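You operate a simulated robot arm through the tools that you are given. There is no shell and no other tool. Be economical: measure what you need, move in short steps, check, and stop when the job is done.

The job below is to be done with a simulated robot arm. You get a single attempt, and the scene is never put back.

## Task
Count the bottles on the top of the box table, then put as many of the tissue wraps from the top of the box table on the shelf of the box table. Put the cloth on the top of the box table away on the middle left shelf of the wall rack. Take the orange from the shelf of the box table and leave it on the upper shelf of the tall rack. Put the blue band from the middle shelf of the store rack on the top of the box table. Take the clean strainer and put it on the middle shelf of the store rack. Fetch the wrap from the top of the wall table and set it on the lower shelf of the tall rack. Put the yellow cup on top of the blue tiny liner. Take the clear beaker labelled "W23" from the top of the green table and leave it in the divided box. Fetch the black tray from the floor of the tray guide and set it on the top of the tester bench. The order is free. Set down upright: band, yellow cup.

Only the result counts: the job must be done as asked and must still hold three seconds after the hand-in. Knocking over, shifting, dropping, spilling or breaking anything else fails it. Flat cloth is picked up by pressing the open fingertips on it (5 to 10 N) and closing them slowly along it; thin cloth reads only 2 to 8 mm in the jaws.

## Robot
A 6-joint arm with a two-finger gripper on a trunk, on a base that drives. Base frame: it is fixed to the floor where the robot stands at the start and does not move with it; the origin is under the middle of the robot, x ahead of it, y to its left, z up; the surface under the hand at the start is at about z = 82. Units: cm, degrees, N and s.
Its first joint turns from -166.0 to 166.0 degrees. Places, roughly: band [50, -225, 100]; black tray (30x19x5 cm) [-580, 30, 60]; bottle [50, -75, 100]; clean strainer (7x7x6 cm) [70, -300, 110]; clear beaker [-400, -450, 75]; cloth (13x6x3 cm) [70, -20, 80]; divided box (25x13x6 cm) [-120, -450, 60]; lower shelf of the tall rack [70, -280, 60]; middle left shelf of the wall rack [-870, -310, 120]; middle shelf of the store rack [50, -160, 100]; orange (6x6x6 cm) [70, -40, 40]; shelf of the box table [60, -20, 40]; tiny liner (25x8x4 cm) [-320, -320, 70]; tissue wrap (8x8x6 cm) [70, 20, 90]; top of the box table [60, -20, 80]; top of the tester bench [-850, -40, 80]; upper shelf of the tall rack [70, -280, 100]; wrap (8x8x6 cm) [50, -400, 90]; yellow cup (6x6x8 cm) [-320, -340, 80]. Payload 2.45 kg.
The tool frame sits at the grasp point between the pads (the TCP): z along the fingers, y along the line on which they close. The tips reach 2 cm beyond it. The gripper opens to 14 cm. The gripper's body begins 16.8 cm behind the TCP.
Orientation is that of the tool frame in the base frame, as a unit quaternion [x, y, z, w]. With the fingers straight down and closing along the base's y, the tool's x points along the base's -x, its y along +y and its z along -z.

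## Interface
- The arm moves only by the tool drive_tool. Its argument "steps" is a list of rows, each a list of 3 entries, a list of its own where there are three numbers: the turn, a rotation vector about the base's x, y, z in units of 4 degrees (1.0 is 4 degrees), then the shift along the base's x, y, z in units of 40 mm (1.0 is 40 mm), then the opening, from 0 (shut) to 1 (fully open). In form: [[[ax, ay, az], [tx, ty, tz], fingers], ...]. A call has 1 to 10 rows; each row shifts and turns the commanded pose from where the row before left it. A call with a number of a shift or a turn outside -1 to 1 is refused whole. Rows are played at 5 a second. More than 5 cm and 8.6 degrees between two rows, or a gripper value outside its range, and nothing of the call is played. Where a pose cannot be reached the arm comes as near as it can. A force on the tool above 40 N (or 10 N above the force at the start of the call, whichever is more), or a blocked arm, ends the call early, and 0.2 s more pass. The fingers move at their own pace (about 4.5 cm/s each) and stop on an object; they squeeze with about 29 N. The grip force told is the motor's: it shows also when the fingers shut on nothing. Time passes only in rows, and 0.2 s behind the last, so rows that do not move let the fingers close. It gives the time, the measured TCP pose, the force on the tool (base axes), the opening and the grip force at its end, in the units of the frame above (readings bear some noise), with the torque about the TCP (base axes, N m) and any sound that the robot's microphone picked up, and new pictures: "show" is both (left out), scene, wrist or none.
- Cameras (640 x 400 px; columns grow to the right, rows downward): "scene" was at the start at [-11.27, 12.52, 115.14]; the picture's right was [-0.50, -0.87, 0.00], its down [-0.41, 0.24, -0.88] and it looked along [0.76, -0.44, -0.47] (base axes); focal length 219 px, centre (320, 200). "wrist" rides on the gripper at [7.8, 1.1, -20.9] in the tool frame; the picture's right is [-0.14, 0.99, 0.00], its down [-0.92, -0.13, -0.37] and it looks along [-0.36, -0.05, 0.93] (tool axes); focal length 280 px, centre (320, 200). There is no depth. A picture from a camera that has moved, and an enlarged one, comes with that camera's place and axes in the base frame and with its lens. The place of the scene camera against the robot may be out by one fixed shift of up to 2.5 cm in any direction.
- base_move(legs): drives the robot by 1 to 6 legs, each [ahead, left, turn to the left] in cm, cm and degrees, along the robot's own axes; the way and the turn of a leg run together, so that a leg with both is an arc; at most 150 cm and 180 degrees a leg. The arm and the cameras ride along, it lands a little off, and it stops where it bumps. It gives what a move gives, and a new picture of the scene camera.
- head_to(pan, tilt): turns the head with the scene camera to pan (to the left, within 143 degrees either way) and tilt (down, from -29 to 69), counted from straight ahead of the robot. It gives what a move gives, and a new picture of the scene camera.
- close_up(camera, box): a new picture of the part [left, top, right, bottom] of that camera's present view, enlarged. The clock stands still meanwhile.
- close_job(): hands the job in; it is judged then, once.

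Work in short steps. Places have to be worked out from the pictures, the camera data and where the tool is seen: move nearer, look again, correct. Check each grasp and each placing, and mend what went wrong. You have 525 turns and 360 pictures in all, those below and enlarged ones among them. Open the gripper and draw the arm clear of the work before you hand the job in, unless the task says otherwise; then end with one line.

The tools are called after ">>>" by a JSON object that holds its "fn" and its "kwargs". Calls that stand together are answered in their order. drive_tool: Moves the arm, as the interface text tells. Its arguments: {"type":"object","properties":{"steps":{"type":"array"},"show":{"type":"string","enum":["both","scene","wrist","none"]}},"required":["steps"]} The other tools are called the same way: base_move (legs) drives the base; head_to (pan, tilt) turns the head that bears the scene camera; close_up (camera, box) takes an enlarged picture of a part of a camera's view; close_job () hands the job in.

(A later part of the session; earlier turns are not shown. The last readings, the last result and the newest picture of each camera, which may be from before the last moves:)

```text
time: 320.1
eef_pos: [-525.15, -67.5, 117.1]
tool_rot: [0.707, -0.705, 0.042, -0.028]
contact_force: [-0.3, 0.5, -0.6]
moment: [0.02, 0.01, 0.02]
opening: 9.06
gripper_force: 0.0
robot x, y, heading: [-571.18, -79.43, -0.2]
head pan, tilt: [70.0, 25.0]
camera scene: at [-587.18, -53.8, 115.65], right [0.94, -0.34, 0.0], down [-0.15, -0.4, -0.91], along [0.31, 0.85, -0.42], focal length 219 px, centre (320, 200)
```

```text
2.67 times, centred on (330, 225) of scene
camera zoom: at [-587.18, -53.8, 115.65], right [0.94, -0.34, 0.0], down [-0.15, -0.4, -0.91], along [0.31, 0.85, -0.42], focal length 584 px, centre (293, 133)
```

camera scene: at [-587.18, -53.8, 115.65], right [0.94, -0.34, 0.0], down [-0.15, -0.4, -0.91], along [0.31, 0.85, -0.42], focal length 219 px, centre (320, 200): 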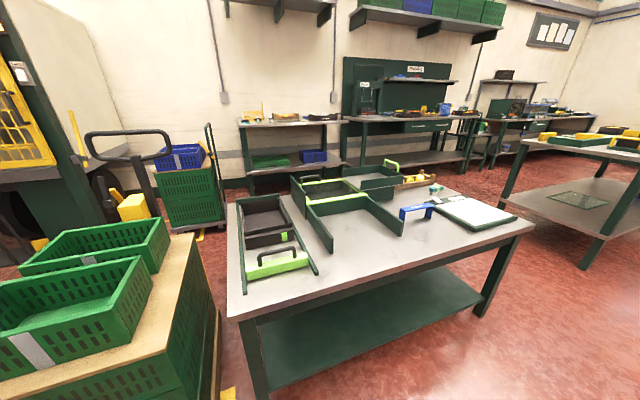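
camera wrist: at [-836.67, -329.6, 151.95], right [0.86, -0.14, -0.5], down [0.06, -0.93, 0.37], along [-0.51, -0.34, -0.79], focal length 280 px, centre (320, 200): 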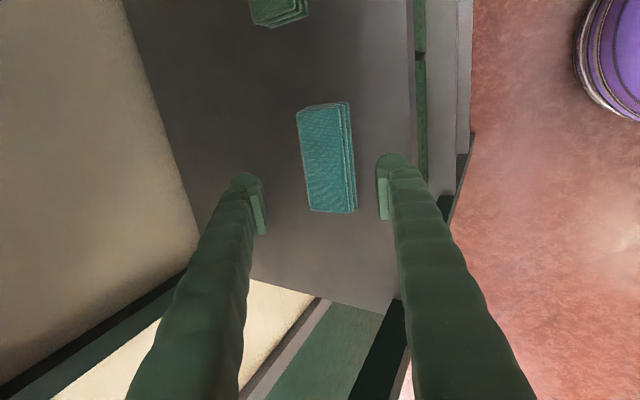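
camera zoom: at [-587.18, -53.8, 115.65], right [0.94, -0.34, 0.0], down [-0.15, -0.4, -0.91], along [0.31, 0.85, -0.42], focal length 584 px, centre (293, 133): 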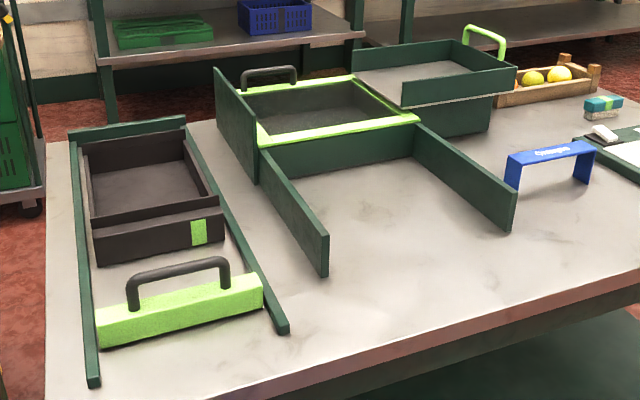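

The black tray sits between low rails with a lime handled bar in front. I turn to face north and look from above with the wrist camera.

>>> {"fn": "base_move", "kwargs": {"legs": [[-5, 0, 90]]}}

>>> {"fn": "head_to", "kwargs": {"pan": 10, "tilt": 35}}

>>> {"fn": "drive_tool", "kwargs": {"steps": [[[0, 0, 0], [0, 1, 0], 0.65], [[0, 0, 0], [0, 1, 0], 0.65], [[0, 0, 0], [0, 1, 0], 0.65], [[0, 0, 0], [0, 1, 0], 0.65], [[0, 0, 0], [0, 1, 0], 0.65], [[0, 0, 0], [0, 1, 0], 0.65], [[0, 0, 0], [0, 1, 0], 0.65]], "show": "wrist"}}

```text
time: 324.4
eef_pos: [-587.9, -36.97, 117.04]
tool_rot: [0.999, 0.016, 0.009, -0.05]
contact_force: [0.0, 0.8, -0.7]
moment: [-0.01, -0.02, 0.01]
opening: 9.12
gripper_force: 0.1
robot x, y, heading: [-574.72, -82.71, 91.9]
head pan, tilt: [70.0, 25.0]
camera scene: at [-600.23, -99.82, 115.65], right [0.31, 0.95, 0.0], down [0.4, -0.13, -0.91], along [-0.86, 0.28, -0.42], focal length 219 px, centre (320, 200)
```

scene: 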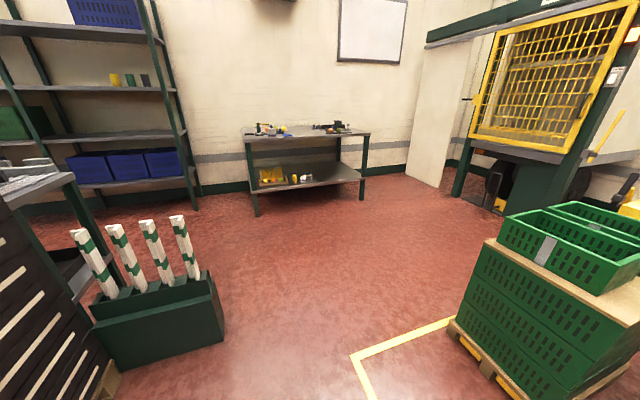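

```text
time: 325.7
eef_pos: [-587.98, -36.93, 117.11]
tool_rot: [0.999, 0.016, 0.01, -0.049]
contact_force: [-0.7, -0.6, 0.0]
moment: [-0.01, 0.03, -0.02]
opening: 9.11
gripper_force: 0.0
robot x, y, heading: [-573.81, -83.07, 91.8]
head pan, tilt: [10.0, 35.0]
camera scene: at [-593.27, -94.09, 114.07], right [0.98, 0.2, 0.0], down [0.12, -0.56, -0.82], along [-0.17, 0.8, -0.57], focal length 219 px, centre (320, 200)
```

scene: 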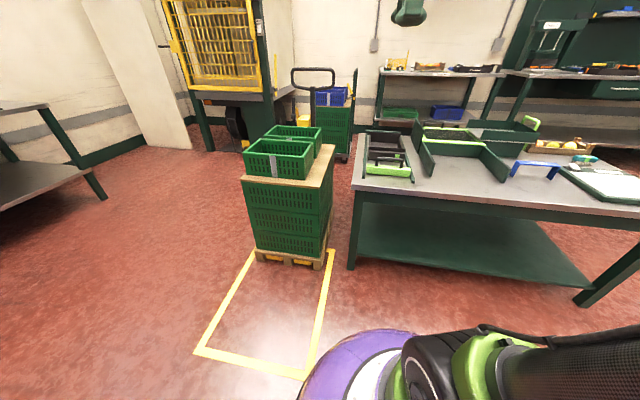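

```text
time: 327.3
eef_pos: [-587.97, -9.18, 116.99]
tool_rot: [0.999, 0.016, 0.01, -0.049]
contact_force: [0.4, -1.4, -0.3]
moment: [0.1, 0.01, 0.03]
opening: 9.13
gripper_force: 0.1
robot x, y, heading: [-574.38, -82.81, 91.6]
head pan, tilt: [10.0, 35.0]
camera wrist: at [-580.52, -12.08, 137.8], right [-0.1, -0.99, -0.1], down [-0.93, 0.06, 0.36], along [-0.35, 0.13, -0.93], focal length 280 px, centre (320, 200)
```

wrist: 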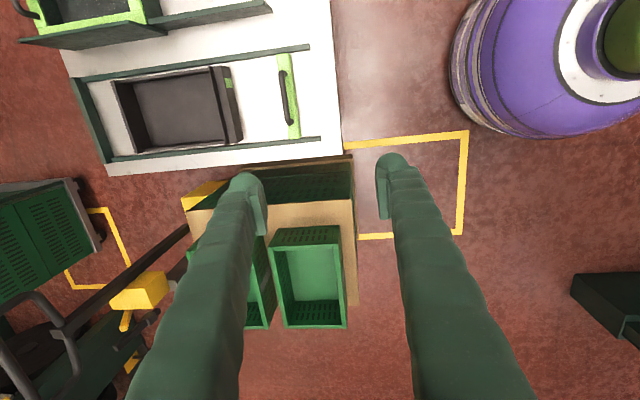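

Table top is at z≈60; tray spans about y 19…48, centred x=-580.5. I straighten the tool, drive closer and get above the front wall.

>>> {"fn": "base_move", "kwargs": {"legs": [[28, 0, -1.7]]}}

>>> {"fn": "drive_tool", "kwargs": {"steps": [[[-0.7, 0, 0], [0.5, 0, -0.9], 0.4], [[-0.7, 0, 0], [0.5, 0, -0.9], 0.4], [[0, 0, 0], [0, 0, -1], 0.4], [[0, 0, 0], [0, 0, -1], 0.4], [[0, 0, 0], [0, 0, -1], 0.4], [[0, 0, 0], [0, 0, -1], 0.4]], "show": "wrist"}}

```text
time: 329.3
eef_pos: [-586.17, 19.6, 116.92]
tool_rot: [0.999, 0.001, 0.011, -0.049]
contact_force: [0.7, -0.8, -0.5]
moment: [0.01, 0.0, 0.0]
opening: 9.1
gripper_force: 0.1
robot x, y, heading: [-575.04, -54.21, 89.7]
head pan, tilt: [10.0, 35.0]
camera scene: at [-593.98, -65.16, 114.07], right [0.98, 0.17, 0.0], down [0.1, -0.57, -0.82], along [-0.14, 0.81, -0.57], focal length 219 px, centre (320, 200)
```

scene: 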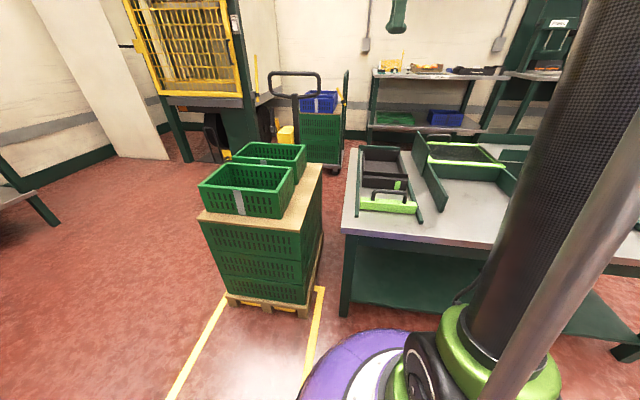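

```text
time: 330.7
eef_pos: [-582.19, 19.65, 94.02]
tool_rot: [1.0, 0.002, 0.01, 0.001]
contact_force: [0.4, -0.1, 0.1]
moment: [0.04, 0.02, 0.0]
opening: 5.58
gripper_force: 0.1
robot x, y, heading: [-575.08, -54.39, 89.5]
head pan, tilt: [10.0, 35.0]
camera wrist: at [-574.81, 18.45, 114.89], right [-0.13, -0.99, 0.0], down [-0.93, 0.12, 0.35], along [-0.35, 0.05, -0.94], focal length 280 px, centre (320, 200)
```

wrist: 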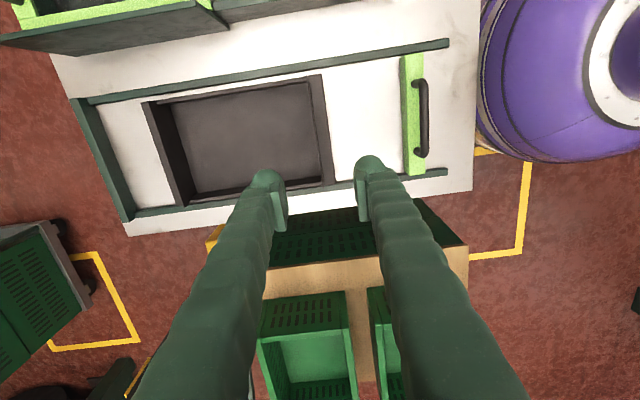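

I zoom on the tray to see its wall.

>>> {"fn": "close_up", "kwargs": {"camera": "wrist", "box": [130, 50, 370, 200]}}

>>> {"fn": "close_up", "kwargs": {"camera": "scene", "box": [340, 130, 440, 230]}}

```text
2.67 times, centred on (250, 125) of wrist
camera zoom: at [-574.81, 18.45, 114.89], right [-0.13, -0.99, 0.0], down [-0.93, 0.12, 0.35], along [-0.35, 0.05, -0.94], focal length 748 px, centre (507, 400)
```

zoom: 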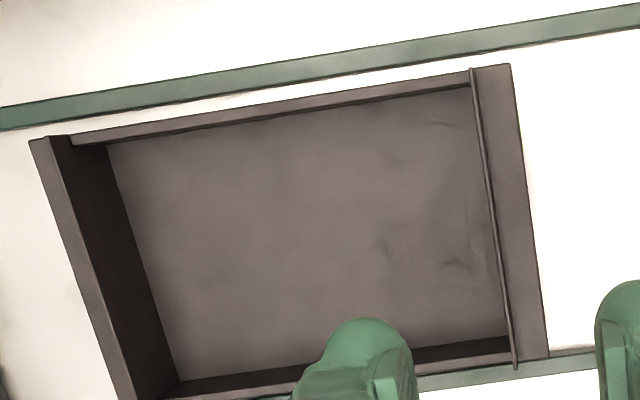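

```text
4.00 times, centred on (390, 180) of scene
camera zoom: at [-593.98, -65.17, 114.07], right [0.98, 0.17, 0.0], down [0.1, -0.57, -0.82], along [-0.14, 0.81, -0.57], focal length 875 px, centre (40, 280)
```

zoom: 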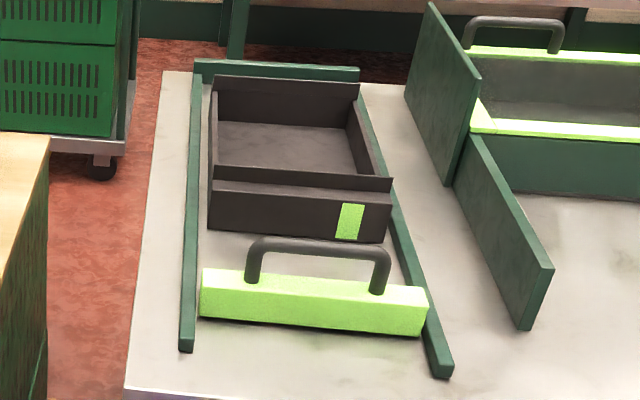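

The front is a solid ~2.4 cm block with a lip: a good grip. I descend over it at (-581,19.2).

>>> {"fn": "drive_tool", "kwargs": {"steps": [[[0, 0, 0], [0.3, -0.11, -1], 0.45], [[0, 0, 0], [0, 0, -1], 0.45], [[0, 0, 0], [0, 0, -1], 0.45], [[0, 0, 0], [0, 0, -1], 0.45], [[0, 0, 0], [0, 0, -1], 0.45], [[0, 0, 0], [0, 0, -1], 0.45]], "show": "wrist"}}

```text
time: 332.1
eef_pos: [-580.98, 19.14, 69.59]
tool_rot: [1.0, 0.001, 0.009, 0.0]
contact_force: [0.4, 0.3, 0.2]
moment: [0.0, -0.03, 0.0]
opening: 6.28
gripper_force: 0.0
robot x, y, heading: [-574.78, -54.59, 89.9]
head pan, tilt: [10.0, 35.0]
camera wrist: at [-573.52, 18.01, 90.48], right [-0.13, -0.99, 0.0], down [-0.93, 0.12, 0.35], along [-0.35, 0.05, -0.94], focal length 280 px, centre (320, 200)
```

wrist: 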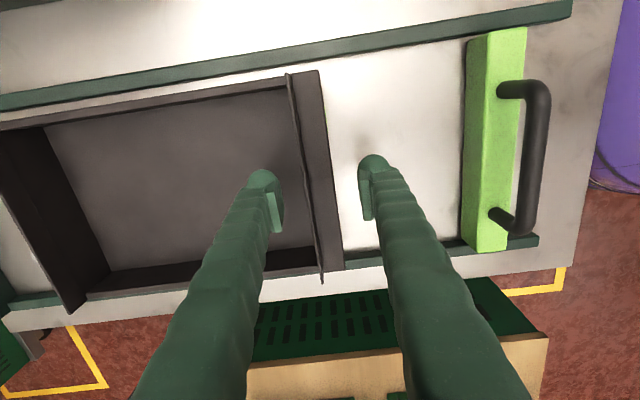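

Centred. Lower to z≈63.3 and close.

>>> {"fn": "drive_tool", "kwargs": {"steps": [[[0, 0, 0], [0, 0, -0.8], 0.45], [[0, 0, 0], [0, 0, -0.6], 0.45], [[0, 0, 0], [0, 0, -0.15], 0.45], [[0, 0, 0], [0, 0, 0], 0.2], [[0, 0, 0], [0, 0, 0], 0.05], [[0, 0, 0], [0, 0, 0], 0.05], [[0, 0, 0], [0, 0, 0], 0.0]], "show": "wrist"}}

```text
time: 332.8
eef_pos: [-580.64, 19.24, 64.38]
tool_rot: [1.0, 0.002, 0.009, -0.001]
contact_force: [0.3, -3.2, 28.0]
moment: [1.13, 0.23, 0.03]
opening: 6.27
gripper_force: 0.1
robot x, y, heading: [-574.79, -54.26, 90.1]
head pan, tilt: [10.0, 35.0]
stopped in row 3: the force on the tool passed its limit at 68 N (the readings are from after the stop); the commanded pose is now the measured one
camera wrist: at [-573.38, 18.11, 85.35], right [-0.13, -0.99, 0.0], down [-0.93, 0.12, 0.35], along [-0.35, 0.05, -0.94], focal length 280 px, centre (320, 200)
```

wrist: 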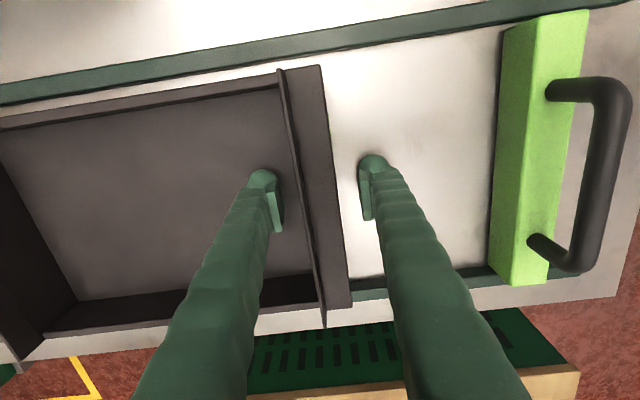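

The inner tip met the tray floor. Raise 4 mm and close.

>>> {"fn": "drive_tool", "kwargs": {"steps": [[[0, 0, 0], [0, 0, 0.13], 0.4], [[0, 0, 0], [0, 0, 0], 0.2], [[0, 0, 0], [0, 0, 0], 0.05], [[0, 0, 0], [0, 0, 0], 0.05], [[0, 0, 0], [0, 0, 0], 0.0], [[0, 0, 0], [0, 0, 0], 0.0]], "show": "wrist"}}

```text
time: 334.1
eef_pos: [-580.78, 19.28, 64.75]
tool_rot: [1.0, 0.002, 0.009, 0.0]
contact_force: [0.5, 0.4, -0.9]
moment: [0.0, 0.1, 0.12]
opening: 2.27
gripper_force: 29.4
robot x, y, heading: [-574.84, -54.43, 89.9]
head pan, tilt: [10.0, 35.0]
camera wrist: at [-573.34, 18.19, 85.77], right [-0.13, -0.99, 0.0], down [-0.93, 0.12, 0.35], along [-0.35, 0.05, -0.94], focal length 280 px, centre (320, 200)
```

wrist: 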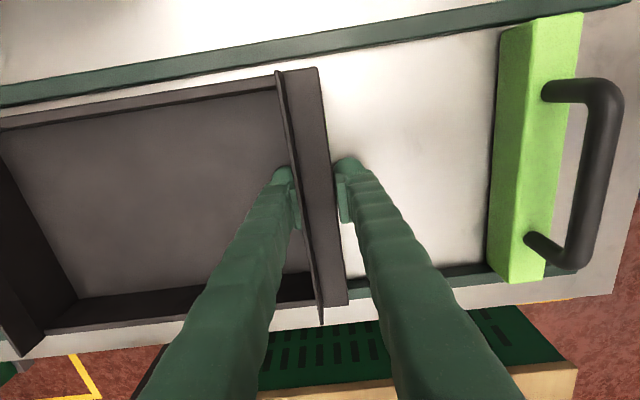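

Gripped (2.3 cm). A gentle test lift of 3 cm, watching torque.

>>> {"fn": "drive_tool", "kwargs": {"steps": [[[0, 0, 0], [0, 0, 0.25], 0], [[0, 0, 0], [0, 0, 0.25], 0], [[0, 0, 0], [0, 0, 0.25], 0]], "show": "both"}}

```text
time: 334.9
eef_pos: [-580.58, 19.27, 67.69]
tool_rot: [1.0, 0.002, 0.009, 0.0]
contact_force: [0.0, 0.5, -0.4]
moment: [-0.21, 0.04, 0.0]
opening: 2.32
gripper_force: 28.6
robot x, y, heading: [-574.32, -54.45, 89.9]
head pan, tilt: [10.0, 35.0]
camera scene: at [-593.98, -65.15, 114.07], right [0.98, 0.17, 0.0], down [0.1, -0.57, -0.82], along [-0.14, 0.81, -0.57], focal length 219 px, centre (320, 200)
camera wrist: at [-573.27, 18.1, 88.78], right [-0.13, -0.99, 0.0], down [-0.93, 0.12, 0.35], along [-0.35, 0.05, -0.94], focal length 280 px, centre (320, 200)
```

scene: 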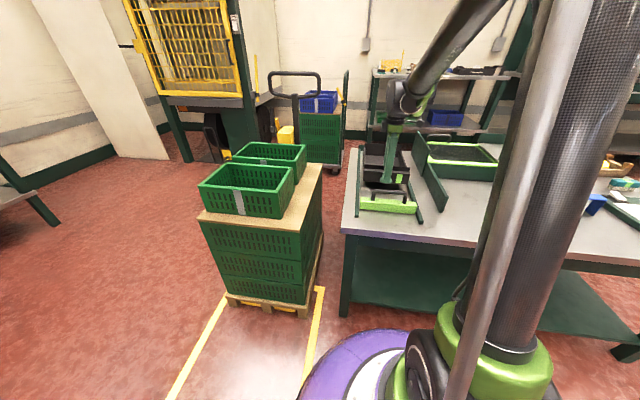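
wrist: 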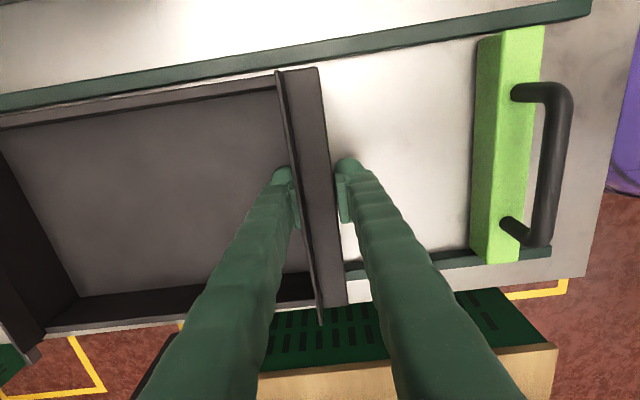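

It lifts level. Raise to z≈105, pull the arm in, back off and turn to face west.

>>> {"fn": "drive_tool", "kwargs": {"steps": [[[0, 0, 0], [0, 0, 1], 0], [[0, 0, 0], [0, 0, 1], 0], [[0, 0, 0], [0, 0, 1], 0], [[0, 0, 0], [0, 0, 1], 0], [[0, 0, 0], [0, 0, 1], 0], [[0, 0, 0], [0, 0, 1], 0], [[0, 0, 0], [0, 0, 1], 0], [[0, 0, 0], [0, 0, 1], 0], [[0, 0, 0], [0, 0, 1], 0], [[0, 0, 0], [0, 0, 1], 0]], "show": "none"}}

>>> {"fn": "drive_tool", "kwargs": {"steps": [[[0, 0, 0], [0, -1, 0], 0], [[0, 0, 0], [0, -1, 0], 0], [[0, 0, 0], [0, -1, 0], 0], [[0, 0, 0], [0, -1, 0], 0], [[0, 0, 0], [0, -1, 0], 0]], "show": "wrist"}}

>>> {"fn": "base_move", "kwargs": {"legs": [[-20, 0, 0], [0, 0, 90]]}}

```text
time: 337.1
eef_pos: [-580.94, 19.33, 107.52]
tool_rot: [1.0, 0.001, 0.009, 0.0]
contact_force: [-0.2, 0.5, -1.0]
moment: [-0.2, 0.02, 0.01]
opening: 2.31
gripper_force: 28.7
robot x, y, heading: [-574.75, -54.67, 89.8]
head pan, tilt: [10.0, 35.0]
```

```text
time: 338.4
eef_pos: [-580.71, -0.67, 107.73]
tool_rot: [1.0, 0.002, 0.01, 0.0]
contact_force: [0.8, 0.5, -1.1]
moment: [-0.26, -0.02, -0.01]
opening: 2.28
gripper_force: 29.2
robot x, y, heading: [-574.98, -54.65, 89.9]
head pan, tilt: [10.0, 35.0]
camera wrist: at [-573.29, -1.82, 128.73], right [-0.13, -0.99, 0.0], down [-0.93, 0.12, 0.35], along [-0.35, 0.05, -0.94], focal length 280 px, centre (320, 200)
```

wrist: 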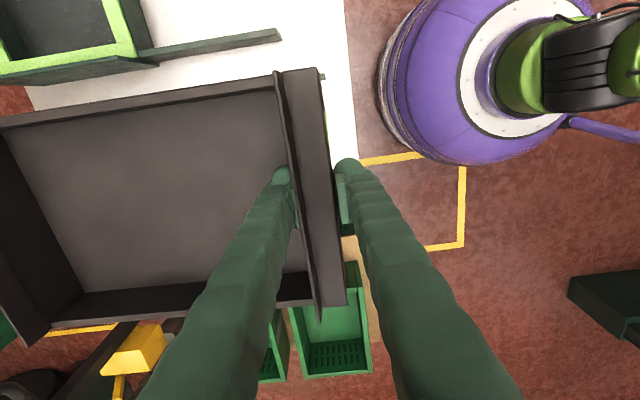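

```text
time: 343.8
eef_pos: [-628.65, -80.43, 107.78]
tool_rot: [0.709, 0.705, 0.007, -0.007]
contact_force: [-0.4, -0.2, -0.9]
moment: [0.0, -0.2, -0.01]
opening: 2.3
gripper_force: 28.8
robot x, y, heading: [-574.8, -74.96, 179.5]
head pan, tilt: [10.0, 35.0]
camera scene: at [-564.89, -94.6, 114.07], right [-0.16, 0.99, 0.0], down [0.57, 0.09, -0.82], along [-0.81, -0.13, -0.57], focal length 219 px, centre (320, 200)
```

scene: 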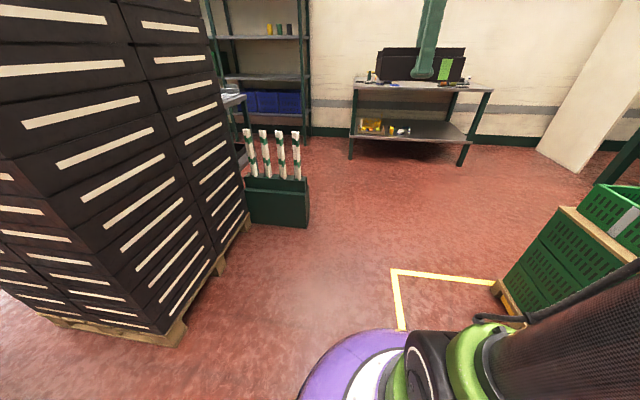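

Drive 130 cm west and examine the bench top.

>>> {"fn": "base_move", "kwargs": {"legs": [[125, -15, 0]]}}

>>> {"fn": "head_to", "kwargs": {"pan": -8, "tilt": 20}}

>>> {"fn": "close_up", "kwargs": {"camera": "scene", "box": [180, 80, 500, 280]}}

```text
time: 350.1
eef_pos: [-751.83, -65.07, 107.65]
tool_rot: [0.705, 0.709, 0.006, -0.007]
contact_force: [-0.7, 0.2, -0.5]
moment: [-0.02, -0.18, 0.01]
opening: 2.27
gripper_force: 29.2
robot x, y, heading: [-697.95, -59.05, -180.0]
head pan, tilt: [10.0, 35.0]
camera scene: at [-687.79, -78.59, 114.07], right [-0.17, 0.98, 0.0], down [0.56, 0.1, -0.82], along [-0.81, -0.14, -0.57], focal length 219 px, centre (320, 200)
```

scene: 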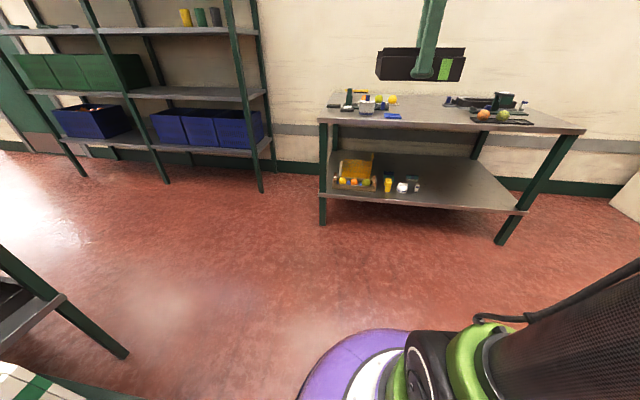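

```text
time: 350.9
eef_pos: [-751.74, -65.14, 107.7]
tool_rot: [0.705, 0.709, 0.006, -0.008]
contact_force: [-0.2, -0.4, -2.1]
moment: [0.01, -0.18, 0.0]
opening: 2.31
gripper_force: 28.7
robot x, y, heading: [-697.77, -58.8, -179.9]
head pan, tilt: [-8.0, 20.0]
camera scene: at [-688.34, -75.77, 116.45], right [0.14, 0.99, 0.0], down [0.34, -0.05, -0.94], along [-0.93, 0.13, -0.34], focal length 219 px, centre (320, 200)
```

scene: 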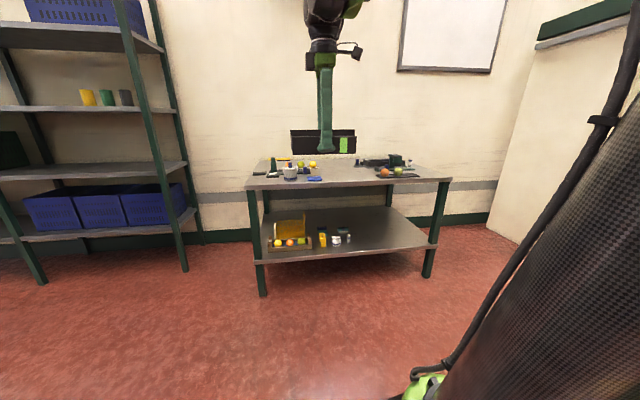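

```text
2.00 times, centred on (340, 180) of scene
camera zoom: at [-688.34, -75.77, 116.45], right [0.14, 0.99, 0.0], down [0.34, -0.05, -0.94], along [-0.93, 0.13, -0.34], focal length 438 px, centre (280, 240)
```

zoom: 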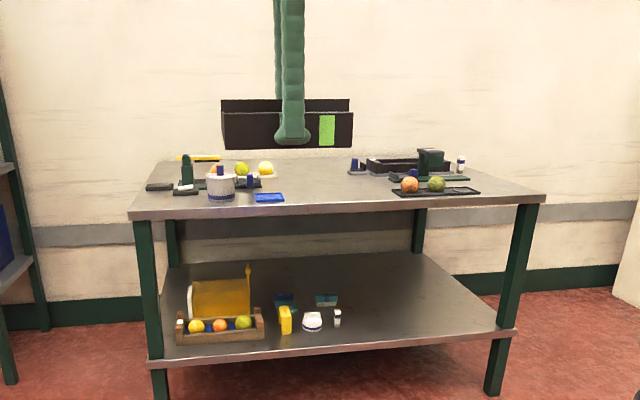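

The free middle gap is y≈-57…-28; I aim the tray at y=-42, front wall at x≈-816.

>>> {"fn": "base_move", "kwargs": {"legs": [[0, -23, 0], [62, 0, 0]]}}

>>> {"fn": "drive_tool", "kwargs": {"steps": [[[0, 0, 0], [0, 0, -0.8], 0]], "show": "both"}}

```text
time: 355.7
eef_pos: [-814.85, -43.09, 107.72]
tool_rot: [0.702, 0.712, 0.006, -0.007]
contact_force: [0.2, 0.7, -1.8]
moment: [0.01, -0.17, -0.03]
opening: 2.27
gripper_force: 29.1
robot x, y, heading: [-760.89, -36.81, -179.4]
head pan, tilt: [-8.0, 20.0]
camera scene: at [-751.42, -53.19, 116.46], right [0.13, 0.99, 0.0], down [0.34, -0.04, -0.94], along [-0.93, 0.12, -0.34], focal length 219 px, centre (320, 200)
```

scene: 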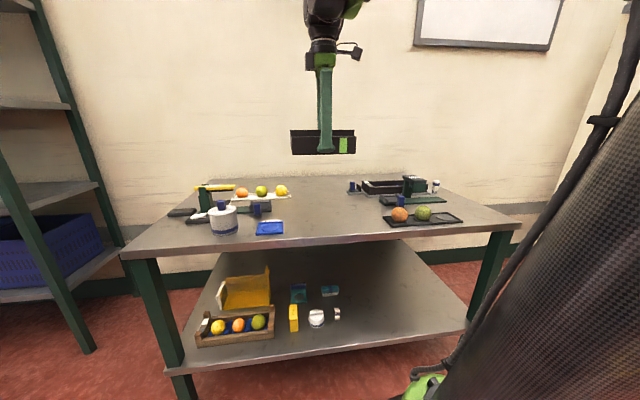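

```text
time: 356.1
eef_pos: [-814.92, -42.96, 104.41]
tool_rot: [0.703, 0.712, 0.006, -0.007]
contact_force: [-0.8, -0.6, -1.2]
moment: [0.0, -0.16, 0.01]
opening: 2.28
gripper_force: 28.5
robot x, y, heading: [-760.98, -36.76, -179.6]
head pan, tilt: [-8.0, 20.0]
camera scene: at [-751.42, -53.19, 116.46], right [0.13, 0.99, 0.0], down [0.34, -0.04, -0.94], along [-0.93, 0.12, -0.34], focal length 219 px, centre (320, 200)
camera wrist: at [-813.89, -35.69, 125.46], right [0.99, -0.12, 0.0], down [-0.12, -0.93, 0.35], along [-0.05, -0.35, -0.94], focal length 280 px, centre (320, 200)
```

scene: 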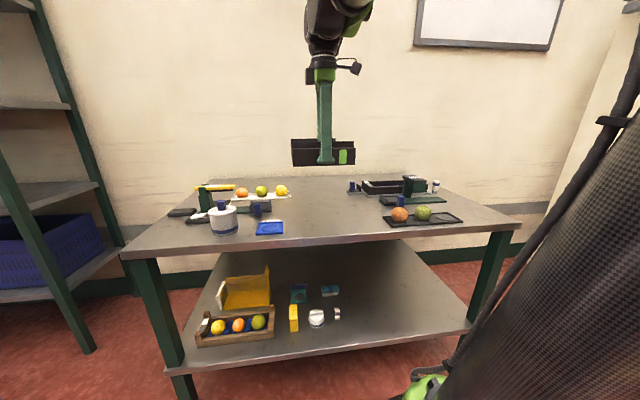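
wrist: 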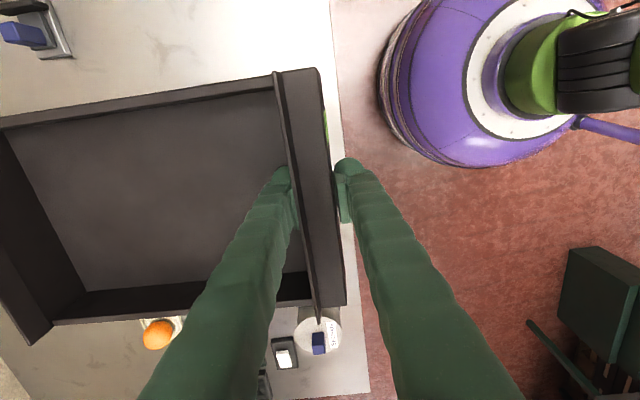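

I shift 4 cm in and 3 cm right, then lower in stages.

>>> {"fn": "drive_tool", "kwargs": {"steps": [[[0, 0, 0], [-0.9, 0.75, 0], 0], [[0, 0, 0], [-0.1, 0, -0.9], 0], [[0, 0, 0], [0, 0, -0.9], 0], [[0, 0, 0], [0, 0, -0.9], 0]], "show": "both"}}

```text
time: 357.1
eef_pos: [-818.73, -39.83, 93.82]
tool_rot: [0.703, 0.711, 0.006, -0.008]
contact_force: [0.1, -0.3, -0.5]
moment: [0.02, -0.16, -0.01]
opening: 2.29
gripper_force: 28.5
robot x, y, heading: [-761.07, -36.42, -179.6]
head pan, tilt: [-8.0, 20.0]
camera scene: at [-751.42, -53.19, 116.46], right [0.13, 0.99, 0.0], down [0.34, -0.04, -0.94], along [-0.93, 0.12, -0.34], focal length 219 px, centre (320, 200)
camera wrist: at [-817.69, -32.47, 114.82], right [0.99, -0.12, 0.0], down [-0.12, -0.93, 0.35], along [-0.05, -0.35, -0.94], focal length 280 px, centre (320, 200)
```

scene: 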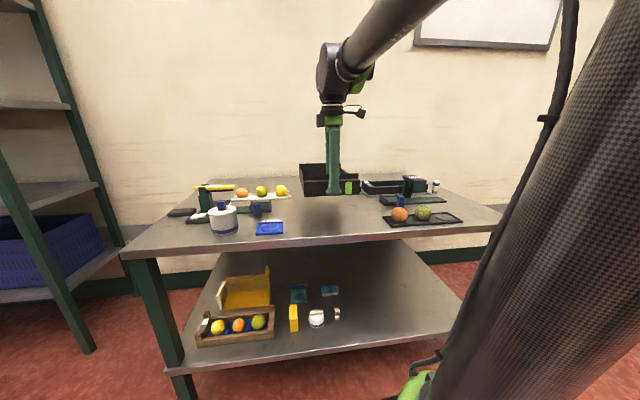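
wrist: 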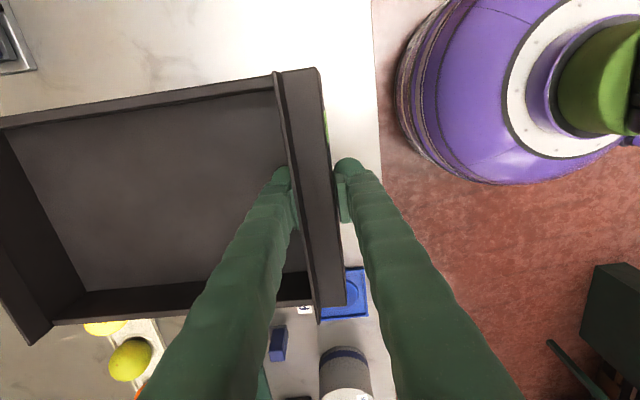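

Clearances are good on both sides. Lower the rest gently.

>>> {"fn": "drive_tool", "kwargs": {"steps": [[[0, 0, 0], [0, 0, -0.8], 0], [[0, 0, 0], [0, 0, -0.8], 0], [[0, 0, 0], [0, 0, -0.3], 0], [[0, 0, 0], [0, 0, -0.15], 0], [[0, 0, 0], [0, 0, -0.1], 0]], "show": "scene"}}

```text
time: 358.3
eef_pos: [-818.77, -40.04, 85.15]
tool_rot: [0.703, 0.711, 0.006, -0.007]
contact_force: [0.7, 0.6, -1.9]
moment: [-0.01, -0.18, -0.01]
opening: 2.29
gripper_force: 29.5
robot x, y, heading: [-760.89, -36.6, -179.5]
head pan, tilt: [-8.0, 20.0]
camera scene: at [-751.42, -53.19, 116.46], right [0.13, 0.99, 0.0], down [0.34, -0.04, -0.94], along [-0.93, 0.12, -0.34], focal length 219 px, centre (320, 200)
```

scene: 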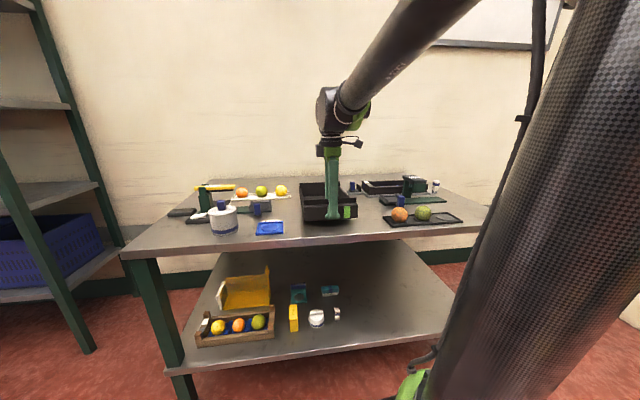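

>>> {"fn": "drive_tool", "kwargs": {"steps": [[[0, 0, 0], [0, 0, -0.1], 0], [[0, 0, 0], [0, 0, -0.1], 0], [[0, 0, 0], [0, 0, -0.1], 0]], "show": "none"}}

```text
time: 359.1
eef_pos: [-818.82, -40.16, 83.85]
tool_rot: [0.703, 0.711, 0.006, -0.007]
contact_force: [-0.8, 0.3, -1.2]
moment: [0.03, -0.17, -0.02]
opening: 2.29
gripper_force: 29.4
robot x, y, heading: [-760.71, -36.74, -179.5]
head pan, tilt: [-8.0, 20.0]
```

>>> {"fn": "drive_tool", "kwargs": {"steps": [[[0, 0, 0], [0, 0, -0.1], 0], [[0, 0, 0], [0, 0, -0.1], 0], [[0, 0, 0], [0, 0, -0.1], 0], [[0, 0, 0], [0, 0, -0.1], 0], [[0, 0, 0], [0, 0, -0.1], 0]], "show": "none"}}

```text
time: 360.2
eef_pos: [-818.83, -40.18, 82.61]
tool_rot: [0.703, 0.711, 0.006, -0.007]
contact_force: [6.9, 0.0, 20.0]
moment: [-0.05, 0.18, -0.08]
opening: 2.31
gripper_force: 29.4
robot x, y, heading: [-761.03, -36.51, -179.7]
head pan, tilt: [-8.0, 20.0]
stopped in row 5: the force on the tool passed its limit at 52 N (the readings are from after the stop); the commanded pose is now the measured one
```

Set down. Release, lift straight up.

>>> {"fn": "drive_tool", "kwargs": {"steps": [[[0, 0, 0], [0, 0, 0.08], 0], [[0, 0, 0], [0, 0, 0], 0.25], [[0, 0, 0], [0, 0, 0], 0.35], [[0, 0, 0], [0, 0, 0], 0.35], [[0, 0, 0], [0, 0, 1], 0.35], [[0, 0, 0], [0, 0, 1], 0.35], [[0, 0, 0], [0, 0, 1], 0.35], [[0, 0, 0], [0, 0, 1], 0.35], [[0, 0, 0], [0, 0, 1], 0.35], [[0, 0, 0], [0, 0, 1], 0.35]], "show": "wrist"}}

```text
time: 362.4
eef_pos: [-818.56, -40.34, 106.57]
tool_rot: [0.703, 0.711, 0.006, -0.008]
contact_force: [0.1, 1.1, 0.0]
moment: [-0.01, 0.01, -0.02]
opening: 4.91
gripper_force: 0.0
robot x, y, heading: [-761.05, -36.94, -179.4]
head pan, tilt: [-8.0, 20.0]
camera wrist: at [-817.7, -33.01, 127.67], right [0.99, -0.12, 0.0], down [-0.12, -0.93, 0.35], along [-0.05, -0.35, -0.94], focal length 280 px, centre (320, 200)
```

wrist: 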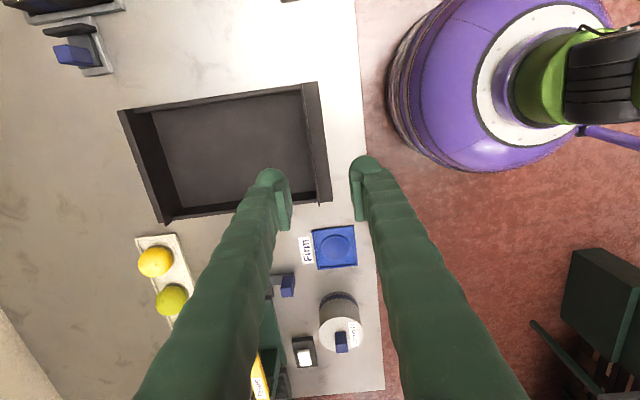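

Tray is on the bench. I reverse east along the known corridor, then strafe south to the table with the liner.

>>> {"fn": "base_move", "kwargs": {"legs": [[-100, 28, -0.6], [-140, 0, 0], [-140, 0, 0], [-125, 0, 0]]}}

>>> {"fn": "head_to", "kwargs": {"pan": 75, "tilt": 20}}

```text
time: 387.1
eef_pos: [-308.21, -50.65, 106.56]
tool_rot: [0.685, 0.729, 0.006, -0.008]
contact_force: [-0.5, -0.1, 0.2]
moment: [0.01, -0.03, -0.03]
opening: 4.89
gripper_force: 0.0
robot x, y, heading: [-250.96, -44.26, -176.5]
head pan, tilt: [-8.0, 20.0]
camera scene: at [-240.31, -60.2, 116.46], right [0.08, 1.0, 0.0], down [0.34, -0.03, -0.94], along [-0.94, 0.08, -0.34], focal length 219 px, centre (320, 200)
```

scene: 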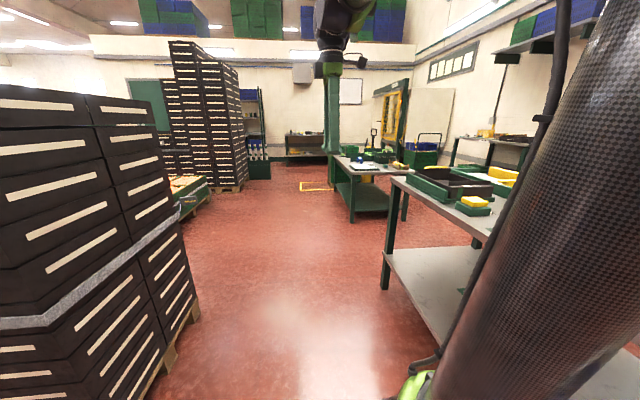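

```text
time: 388.6
eef_pos: [-308.13, -50.75, 106.61]
tool_rot: [0.685, 0.729, 0.006, -0.008]
contact_force: [-0.5, -1.1, 0.3]
moment: [-0.01, 0.01, 0.03]
opening: 4.88
gripper_force: 0.1
robot x, y, heading: [-250.84, -43.83, -176.8]
head pan, tilt: [75.0, 20.0]
camera scene: at [-232.93, -70.09, 116.46], right [-0.98, 0.2, 0.0], down [0.07, 0.33, -0.94], along [-0.19, -0.92, -0.34], focal length 219 px, centre (320, 200)
```

scene: 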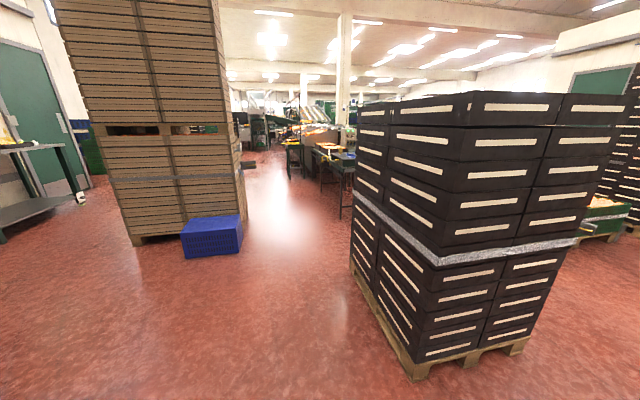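

I turn to face south and drive down the gap between the pallet and the blue bin.

>>> {"fn": "base_move", "kwargs": {"legs": [[-8, 0, 0], [0, 0, 87], [100, 0, 0], [60, 0, 0]]}}

>>> {"fn": "head_to", "kwargs": {"pan": -10, "tilt": 20}}

```text
time: 401.4
eef_pos: [-246.81, -265.77, 106.58]
tool_rot: [0.022, 1.0, -0.001, -0.01]
contact_force: [-0.2, 1.4, 0.1]
moment: [0.05, -0.02, -0.02]
opening: 4.9
gripper_force: 0.1
robot x, y, heading: [-247.3, -208.21, -92.7]
head pan, tilt: [75.0, 20.0]
camera scene: at [-220.32, -193.16, 116.46], right [-0.3, -0.95, 0.0], down [-0.33, 0.1, -0.94], along [0.9, -0.28, -0.34], focal length 219 px, centre (320, 200)
```

scene: 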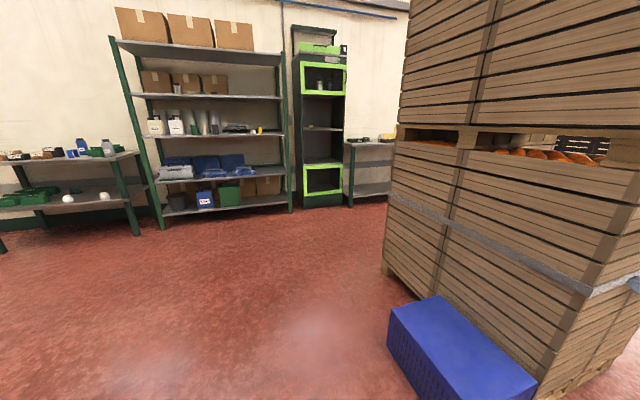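

```text
time: 403.0
eef_pos: [-246.82, -265.73, 106.52]
tool_rot: [0.021, 1.0, 0.0, -0.009]
contact_force: [0.3, 0.0, -0.4]
moment: [-0.01, 0.0, 0.0]
opening: 4.92
gripper_force: 0.1
robot x, y, heading: [-247.24, -207.81, -92.8]
head pan, tilt: [-10.0, 20.0]
camera scene: at [-231.23, -199.43, 116.46], right [-0.98, 0.22, 0.0], down [0.07, 0.33, -0.94], along [-0.2, -0.92, -0.34], focal length 219 px, centre (320, 200)
```

scene: 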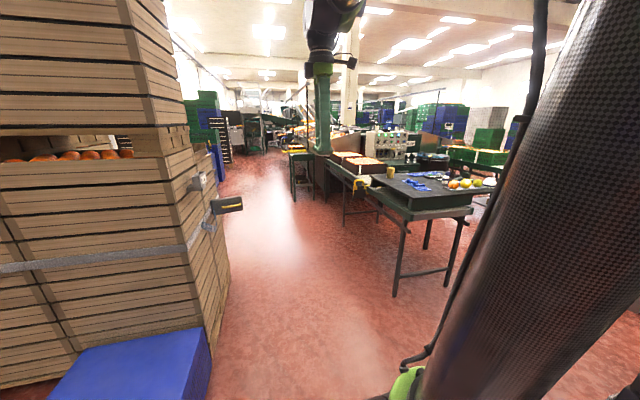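

Table found. Zoom.

>>> {"fn": "close_up", "kwargs": {"camera": "scene", "box": [340, 140, 500, 240]}}

```text
4.00 times, centred on (420, 190) of scene
camera zoom: at [-231.23, -199.43, 116.46], right [-0.98, 0.22, 0.0], down [0.07, 0.33, -0.94], along [-0.2, -0.92, -0.34], focal length 875 px, centre (-80, 240)
```

zoom: 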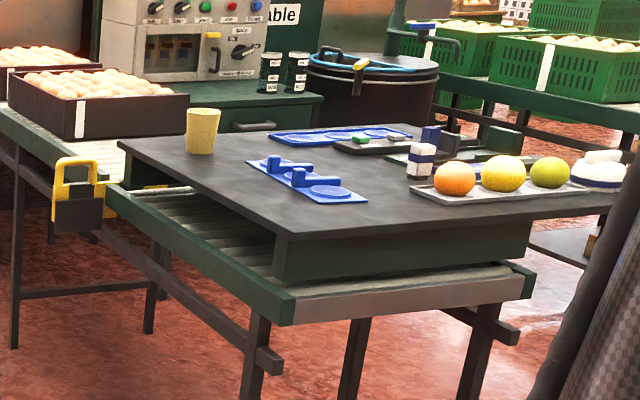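

Cup at ~(-325,-355), front blue liner at ~(-330,-332), table east edge x≈-311. I drive further south and turn to face west.

>>> {"fn": "base_move", "kwargs": {"legs": [[125, 0, 2.5], [0, 0, -89]]}}

>>> {"fn": "head_to", "kwargs": {"pan": 5, "tilt": 32}}

>>> {"fn": "drive_tool", "kwargs": {"steps": [[[0, 0, 0], [0, 0, 0], 0.6]], "show": "wrist"}}

```text
time: 413.1
eef_pos: [-307.84, -337.6, 106.54]
tool_rot: [0.701, 0.713, 0.006, -0.008]
contact_force: [0.0, 0.1, -0.1]
moment: [-0.03, 0.01, 0.01]
opening: 4.91
gripper_force: 0.1
robot x, y, heading: [-250.18, -333.34, -179.3]
head pan, tilt: [-10.0, 20.0]
camera scene: at [-240.4, -349.78, 116.46], right [0.16, 0.99, 0.0], down [0.34, -0.06, -0.94], along [-0.93, 0.15, -0.34], focal length 219 px, centre (320, 200)
```

scene: 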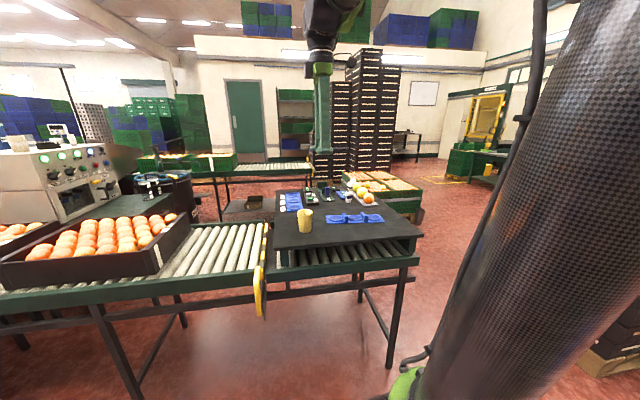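

```text
time: 413.9
eef_pos: [-307.79, -337.59, 106.55]
tool_rot: [0.701, 0.713, 0.005, -0.008]
contact_force: [1.1, -0.6, -0.2]
moment: [-0.01, 0.02, -0.02]
opening: 4.9
gripper_force: 0.1
robot x, y, heading: [-250.14, -333.82, -179.0]
head pan, tilt: [5.0, 32.0]
camera scene: at [-240.12, -352.16, 114.54], right [-0.1, 0.99, 0.0], down [0.53, 0.05, -0.85], along [-0.84, -0.08, -0.53], focal length 219 px, centre (320, 200)
```

scene: 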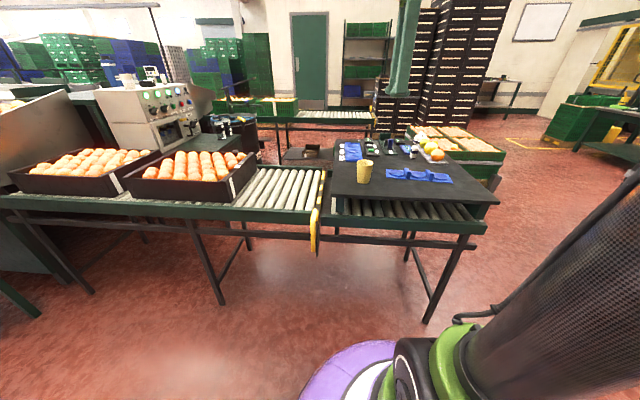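

```text
time: 414.3
eef_pos: [-307.71, -337.61, 106.59]
tool_rot: [0.701, 0.713, 0.006, -0.008]
contact_force: [0.5, -0.6, -0.6]
moment: [-0.03, 0.04, -0.02]
opening: 8.33
gripper_force: 0.7
robot x, y, heading: [-250.19, -333.68, -179.0]
head pan, tilt: [5.0, 32.0]
camera wrist: at [-306.84, -330.24, 127.62], right [0.99, -0.12, 0.0], down [-0.11, -0.93, 0.35], along [-0.05, -0.35, -0.94], focal length 280 px, centre (320, 200)
```

wrist: 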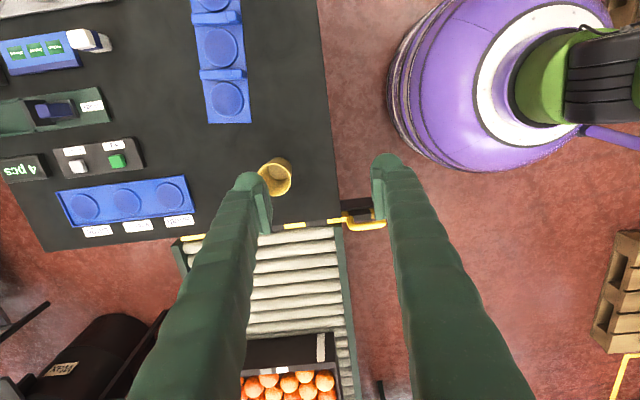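

Two blue strips are visible. I zoom to identify.

>>> {"fn": "close_up", "kwargs": {"camera": "wrist", "box": [0, 0, 320, 250]}}

```text
1.60 times, centred on (160, 125) of wrist
camera zoom: at [-306.84, -330.24, 127.62], right [0.99, -0.12, 0.0], down [-0.11, -0.93, 0.35], along [-0.05, -0.35, -0.94], focal length 449 px, centre (576, 320)
```

zoom: 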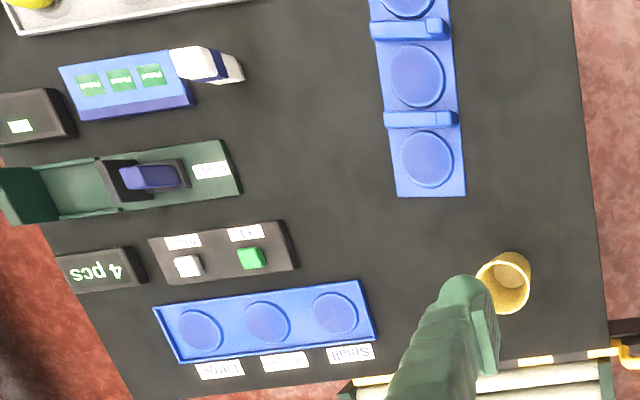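

The east strip (with 4 cm dividers) at (-325,-320) is the tiny liner; its near end circle is at (-325,-329). The cup stands near (-316.5,-343). I move over the cup.

>>> {"fn": "drive_tool", "kwargs": {"steps": [[[0, 0, 0], [-0.75, -0.45, -0.3], 0.65], [[0, 0, 0], [-0.75, -0.45, -0.3], 0.65], [[0, 0, 0], [-0.7, -0.45, -0.6], 0.65], [[0, 0, 0], [0, 0, -0.8], 0.65]], "show": "wrist"}}

```text
time: 415.3
eef_pos: [-316.6, -342.98, 98.32]
tool_rot: [0.701, 0.714, 0.007, -0.008]
contact_force: [0.0, 0.7, -0.8]
moment: [0.0, 0.03, 0.0]
opening: 9.1
gripper_force: 0.1
robot x, y, heading: [-250.54, -333.96, -179.2]
head pan, tilt: [5.0, 32.0]
camera wrist: at [-315.55, -335.66, 119.38], right [0.99, -0.12, 0.0], down [-0.11, -0.93, 0.35], along [-0.05, -0.35, -0.94], focal length 280 px, centre (320, 200)
```

wrist: 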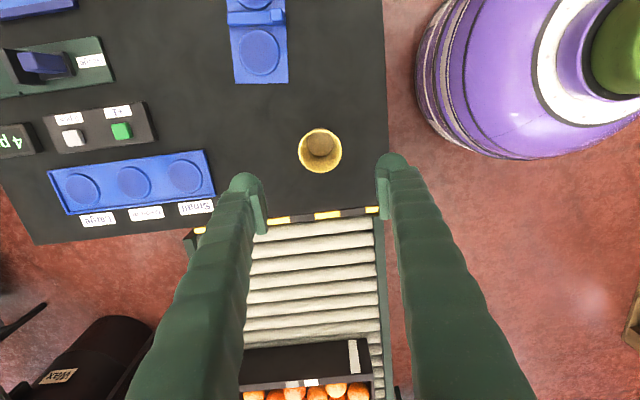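

The rim is at z≈80, centre (-316.7,-342.9): aligned. I descend to z≈77 and close.

>>> {"fn": "drive_tool", "kwargs": {"steps": [[[0, 0, 0], [0, 0, -1], 0.65], [[0, 0, 0], [0, 0, -1], 0.65], [[0, 0, 0], [0, 0, -1], 0.65], [[0, 0, 0], [0, 0, -1], 0.65], [[0, 0, 0], [0, 0, -1], 0.65], [[0, 0, 0], [0, 0, -0.3], 0.65]], "show": "wrist"}}

```text
time: 416.7
eef_pos: [-316.41, -342.84, 77.21]
tool_rot: [0.701, 0.713, 0.007, -0.007]
contact_force: [0.2, 0.4, -0.5]
moment: [0.04, 0.0, -0.01]
opening: 9.11
gripper_force: 0.1
robot x, y, heading: [-250.17, -333.64, -179.3]
head pan, tilt: [5.0, 32.0]
camera wrist: at [-315.53, -335.5, 98.31], right [0.99, -0.12, 0.0], down [-0.11, -0.93, 0.35], along [-0.05, -0.35, -0.94], focal length 280 px, centre (320, 200)
```

wrist: 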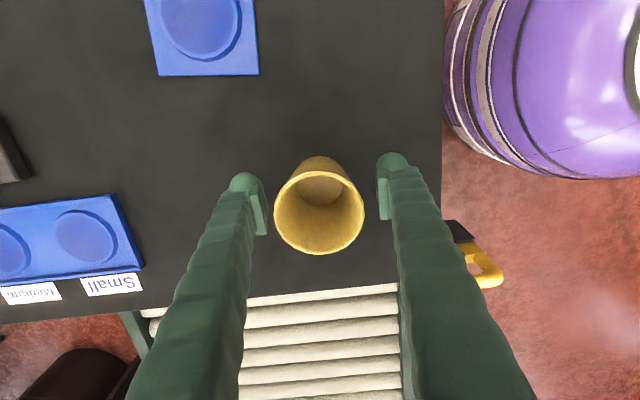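

Cup between the fingers; close.

>>> {"fn": "drive_tool", "kwargs": {"steps": [[[0, 0, 0], [0, 0, 0], 0.5], [[0, 0, 0], [0, 0, 0], 0.4], [[0, 0, 0], [0, 0, 0], 0.3], [[0, 0, 0], [0, 0, 0], 0.3], [[0, 0, 0], [0, 0, 0], 0.3]], "show": "wrist"}}

```text
time: 417.9
eef_pos: [-316.56, -342.93, 77.4]
tool_rot: [0.701, 0.713, 0.005, -0.008]
contact_force: [0.5, 0.5, -0.7]
moment: [-0.01, 0.02, 0.01]
opening: 5.74
gripper_force: 28.9
robot x, y, heading: [-250.06, -333.47, -179.6]
head pan, tilt: [5.0, 32.0]
camera wrist: at [-315.53, -335.5, 98.35], right [0.99, -0.12, 0.0], down [-0.11, -0.93, 0.35], along [-0.05, -0.35, -0.94], focal length 280 px, centre (320, 200)
```

wrist: 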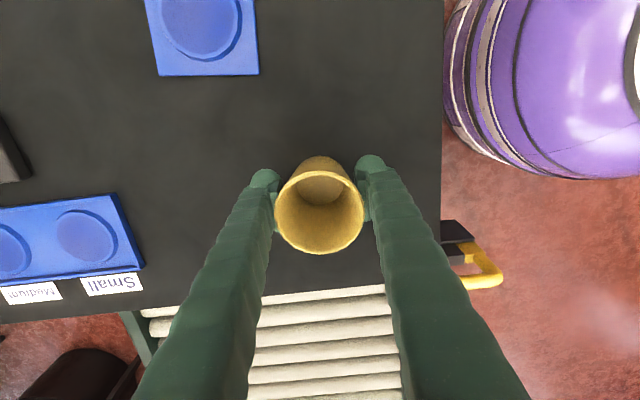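

Gripped (5.7 cm). Lift 9 cm and move over the end circle at (-324.5,-329).

>>> {"fn": "drive_tool", "kwargs": {"steps": [[[0, 0, 0], [0, 0, 1], 0.3], [[0, 0, 0], [0, 0, 1], 0.3], [[0, 0, 0], [0, 0, 0.4], 0.3], [[0, 0, 0], [-0.5, 0.85, 0], 0.3], [[0, 0, 0], [-0.5, 0.85, 0], 0.3], [[0, 0, 0], [-0.5, 0.85, 0], 0.3], [[0, 0, 0], [-0.47, 0.85, 0], 0.3]], "show": "both"}}

```text
time: 419.5
eef_pos: [-324.67, -329.36, 87.07]
tool_rot: [0.701, 0.713, 0.006, -0.007]
contact_force: [0.4, 0.5, 0.3]
moment: [0.02, 0.04, 0.0]
opening: 5.74
gripper_force: 29.3
robot x, y, heading: [-250.46, -333.68, -179.4]
head pan, tilt: [5.0, 32.0]
camera scene: at [-240.1, -352.18, 114.54], right [-0.1, 0.99, 0.0], down [0.53, 0.05, -0.85], along [-0.84, -0.09, -0.53], focal length 219 px, centre (320, 200)
camera wrist: at [-323.69, -321.95, 108.09], right [0.99, -0.12, 0.0], down [-0.11, -0.93, 0.35], along [-0.05, -0.35, -0.94], focal length 280 px, centre (320, 200)
```

scene: 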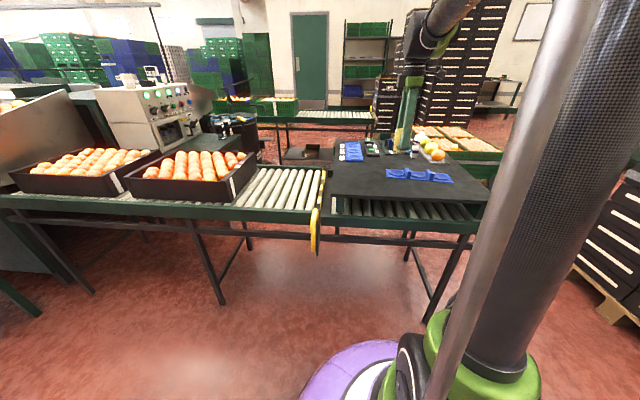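
wrist: 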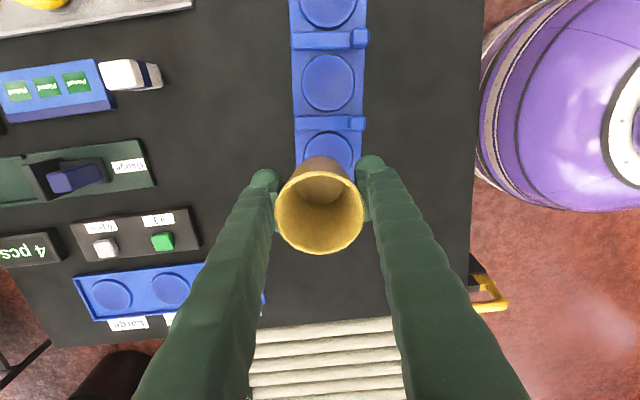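

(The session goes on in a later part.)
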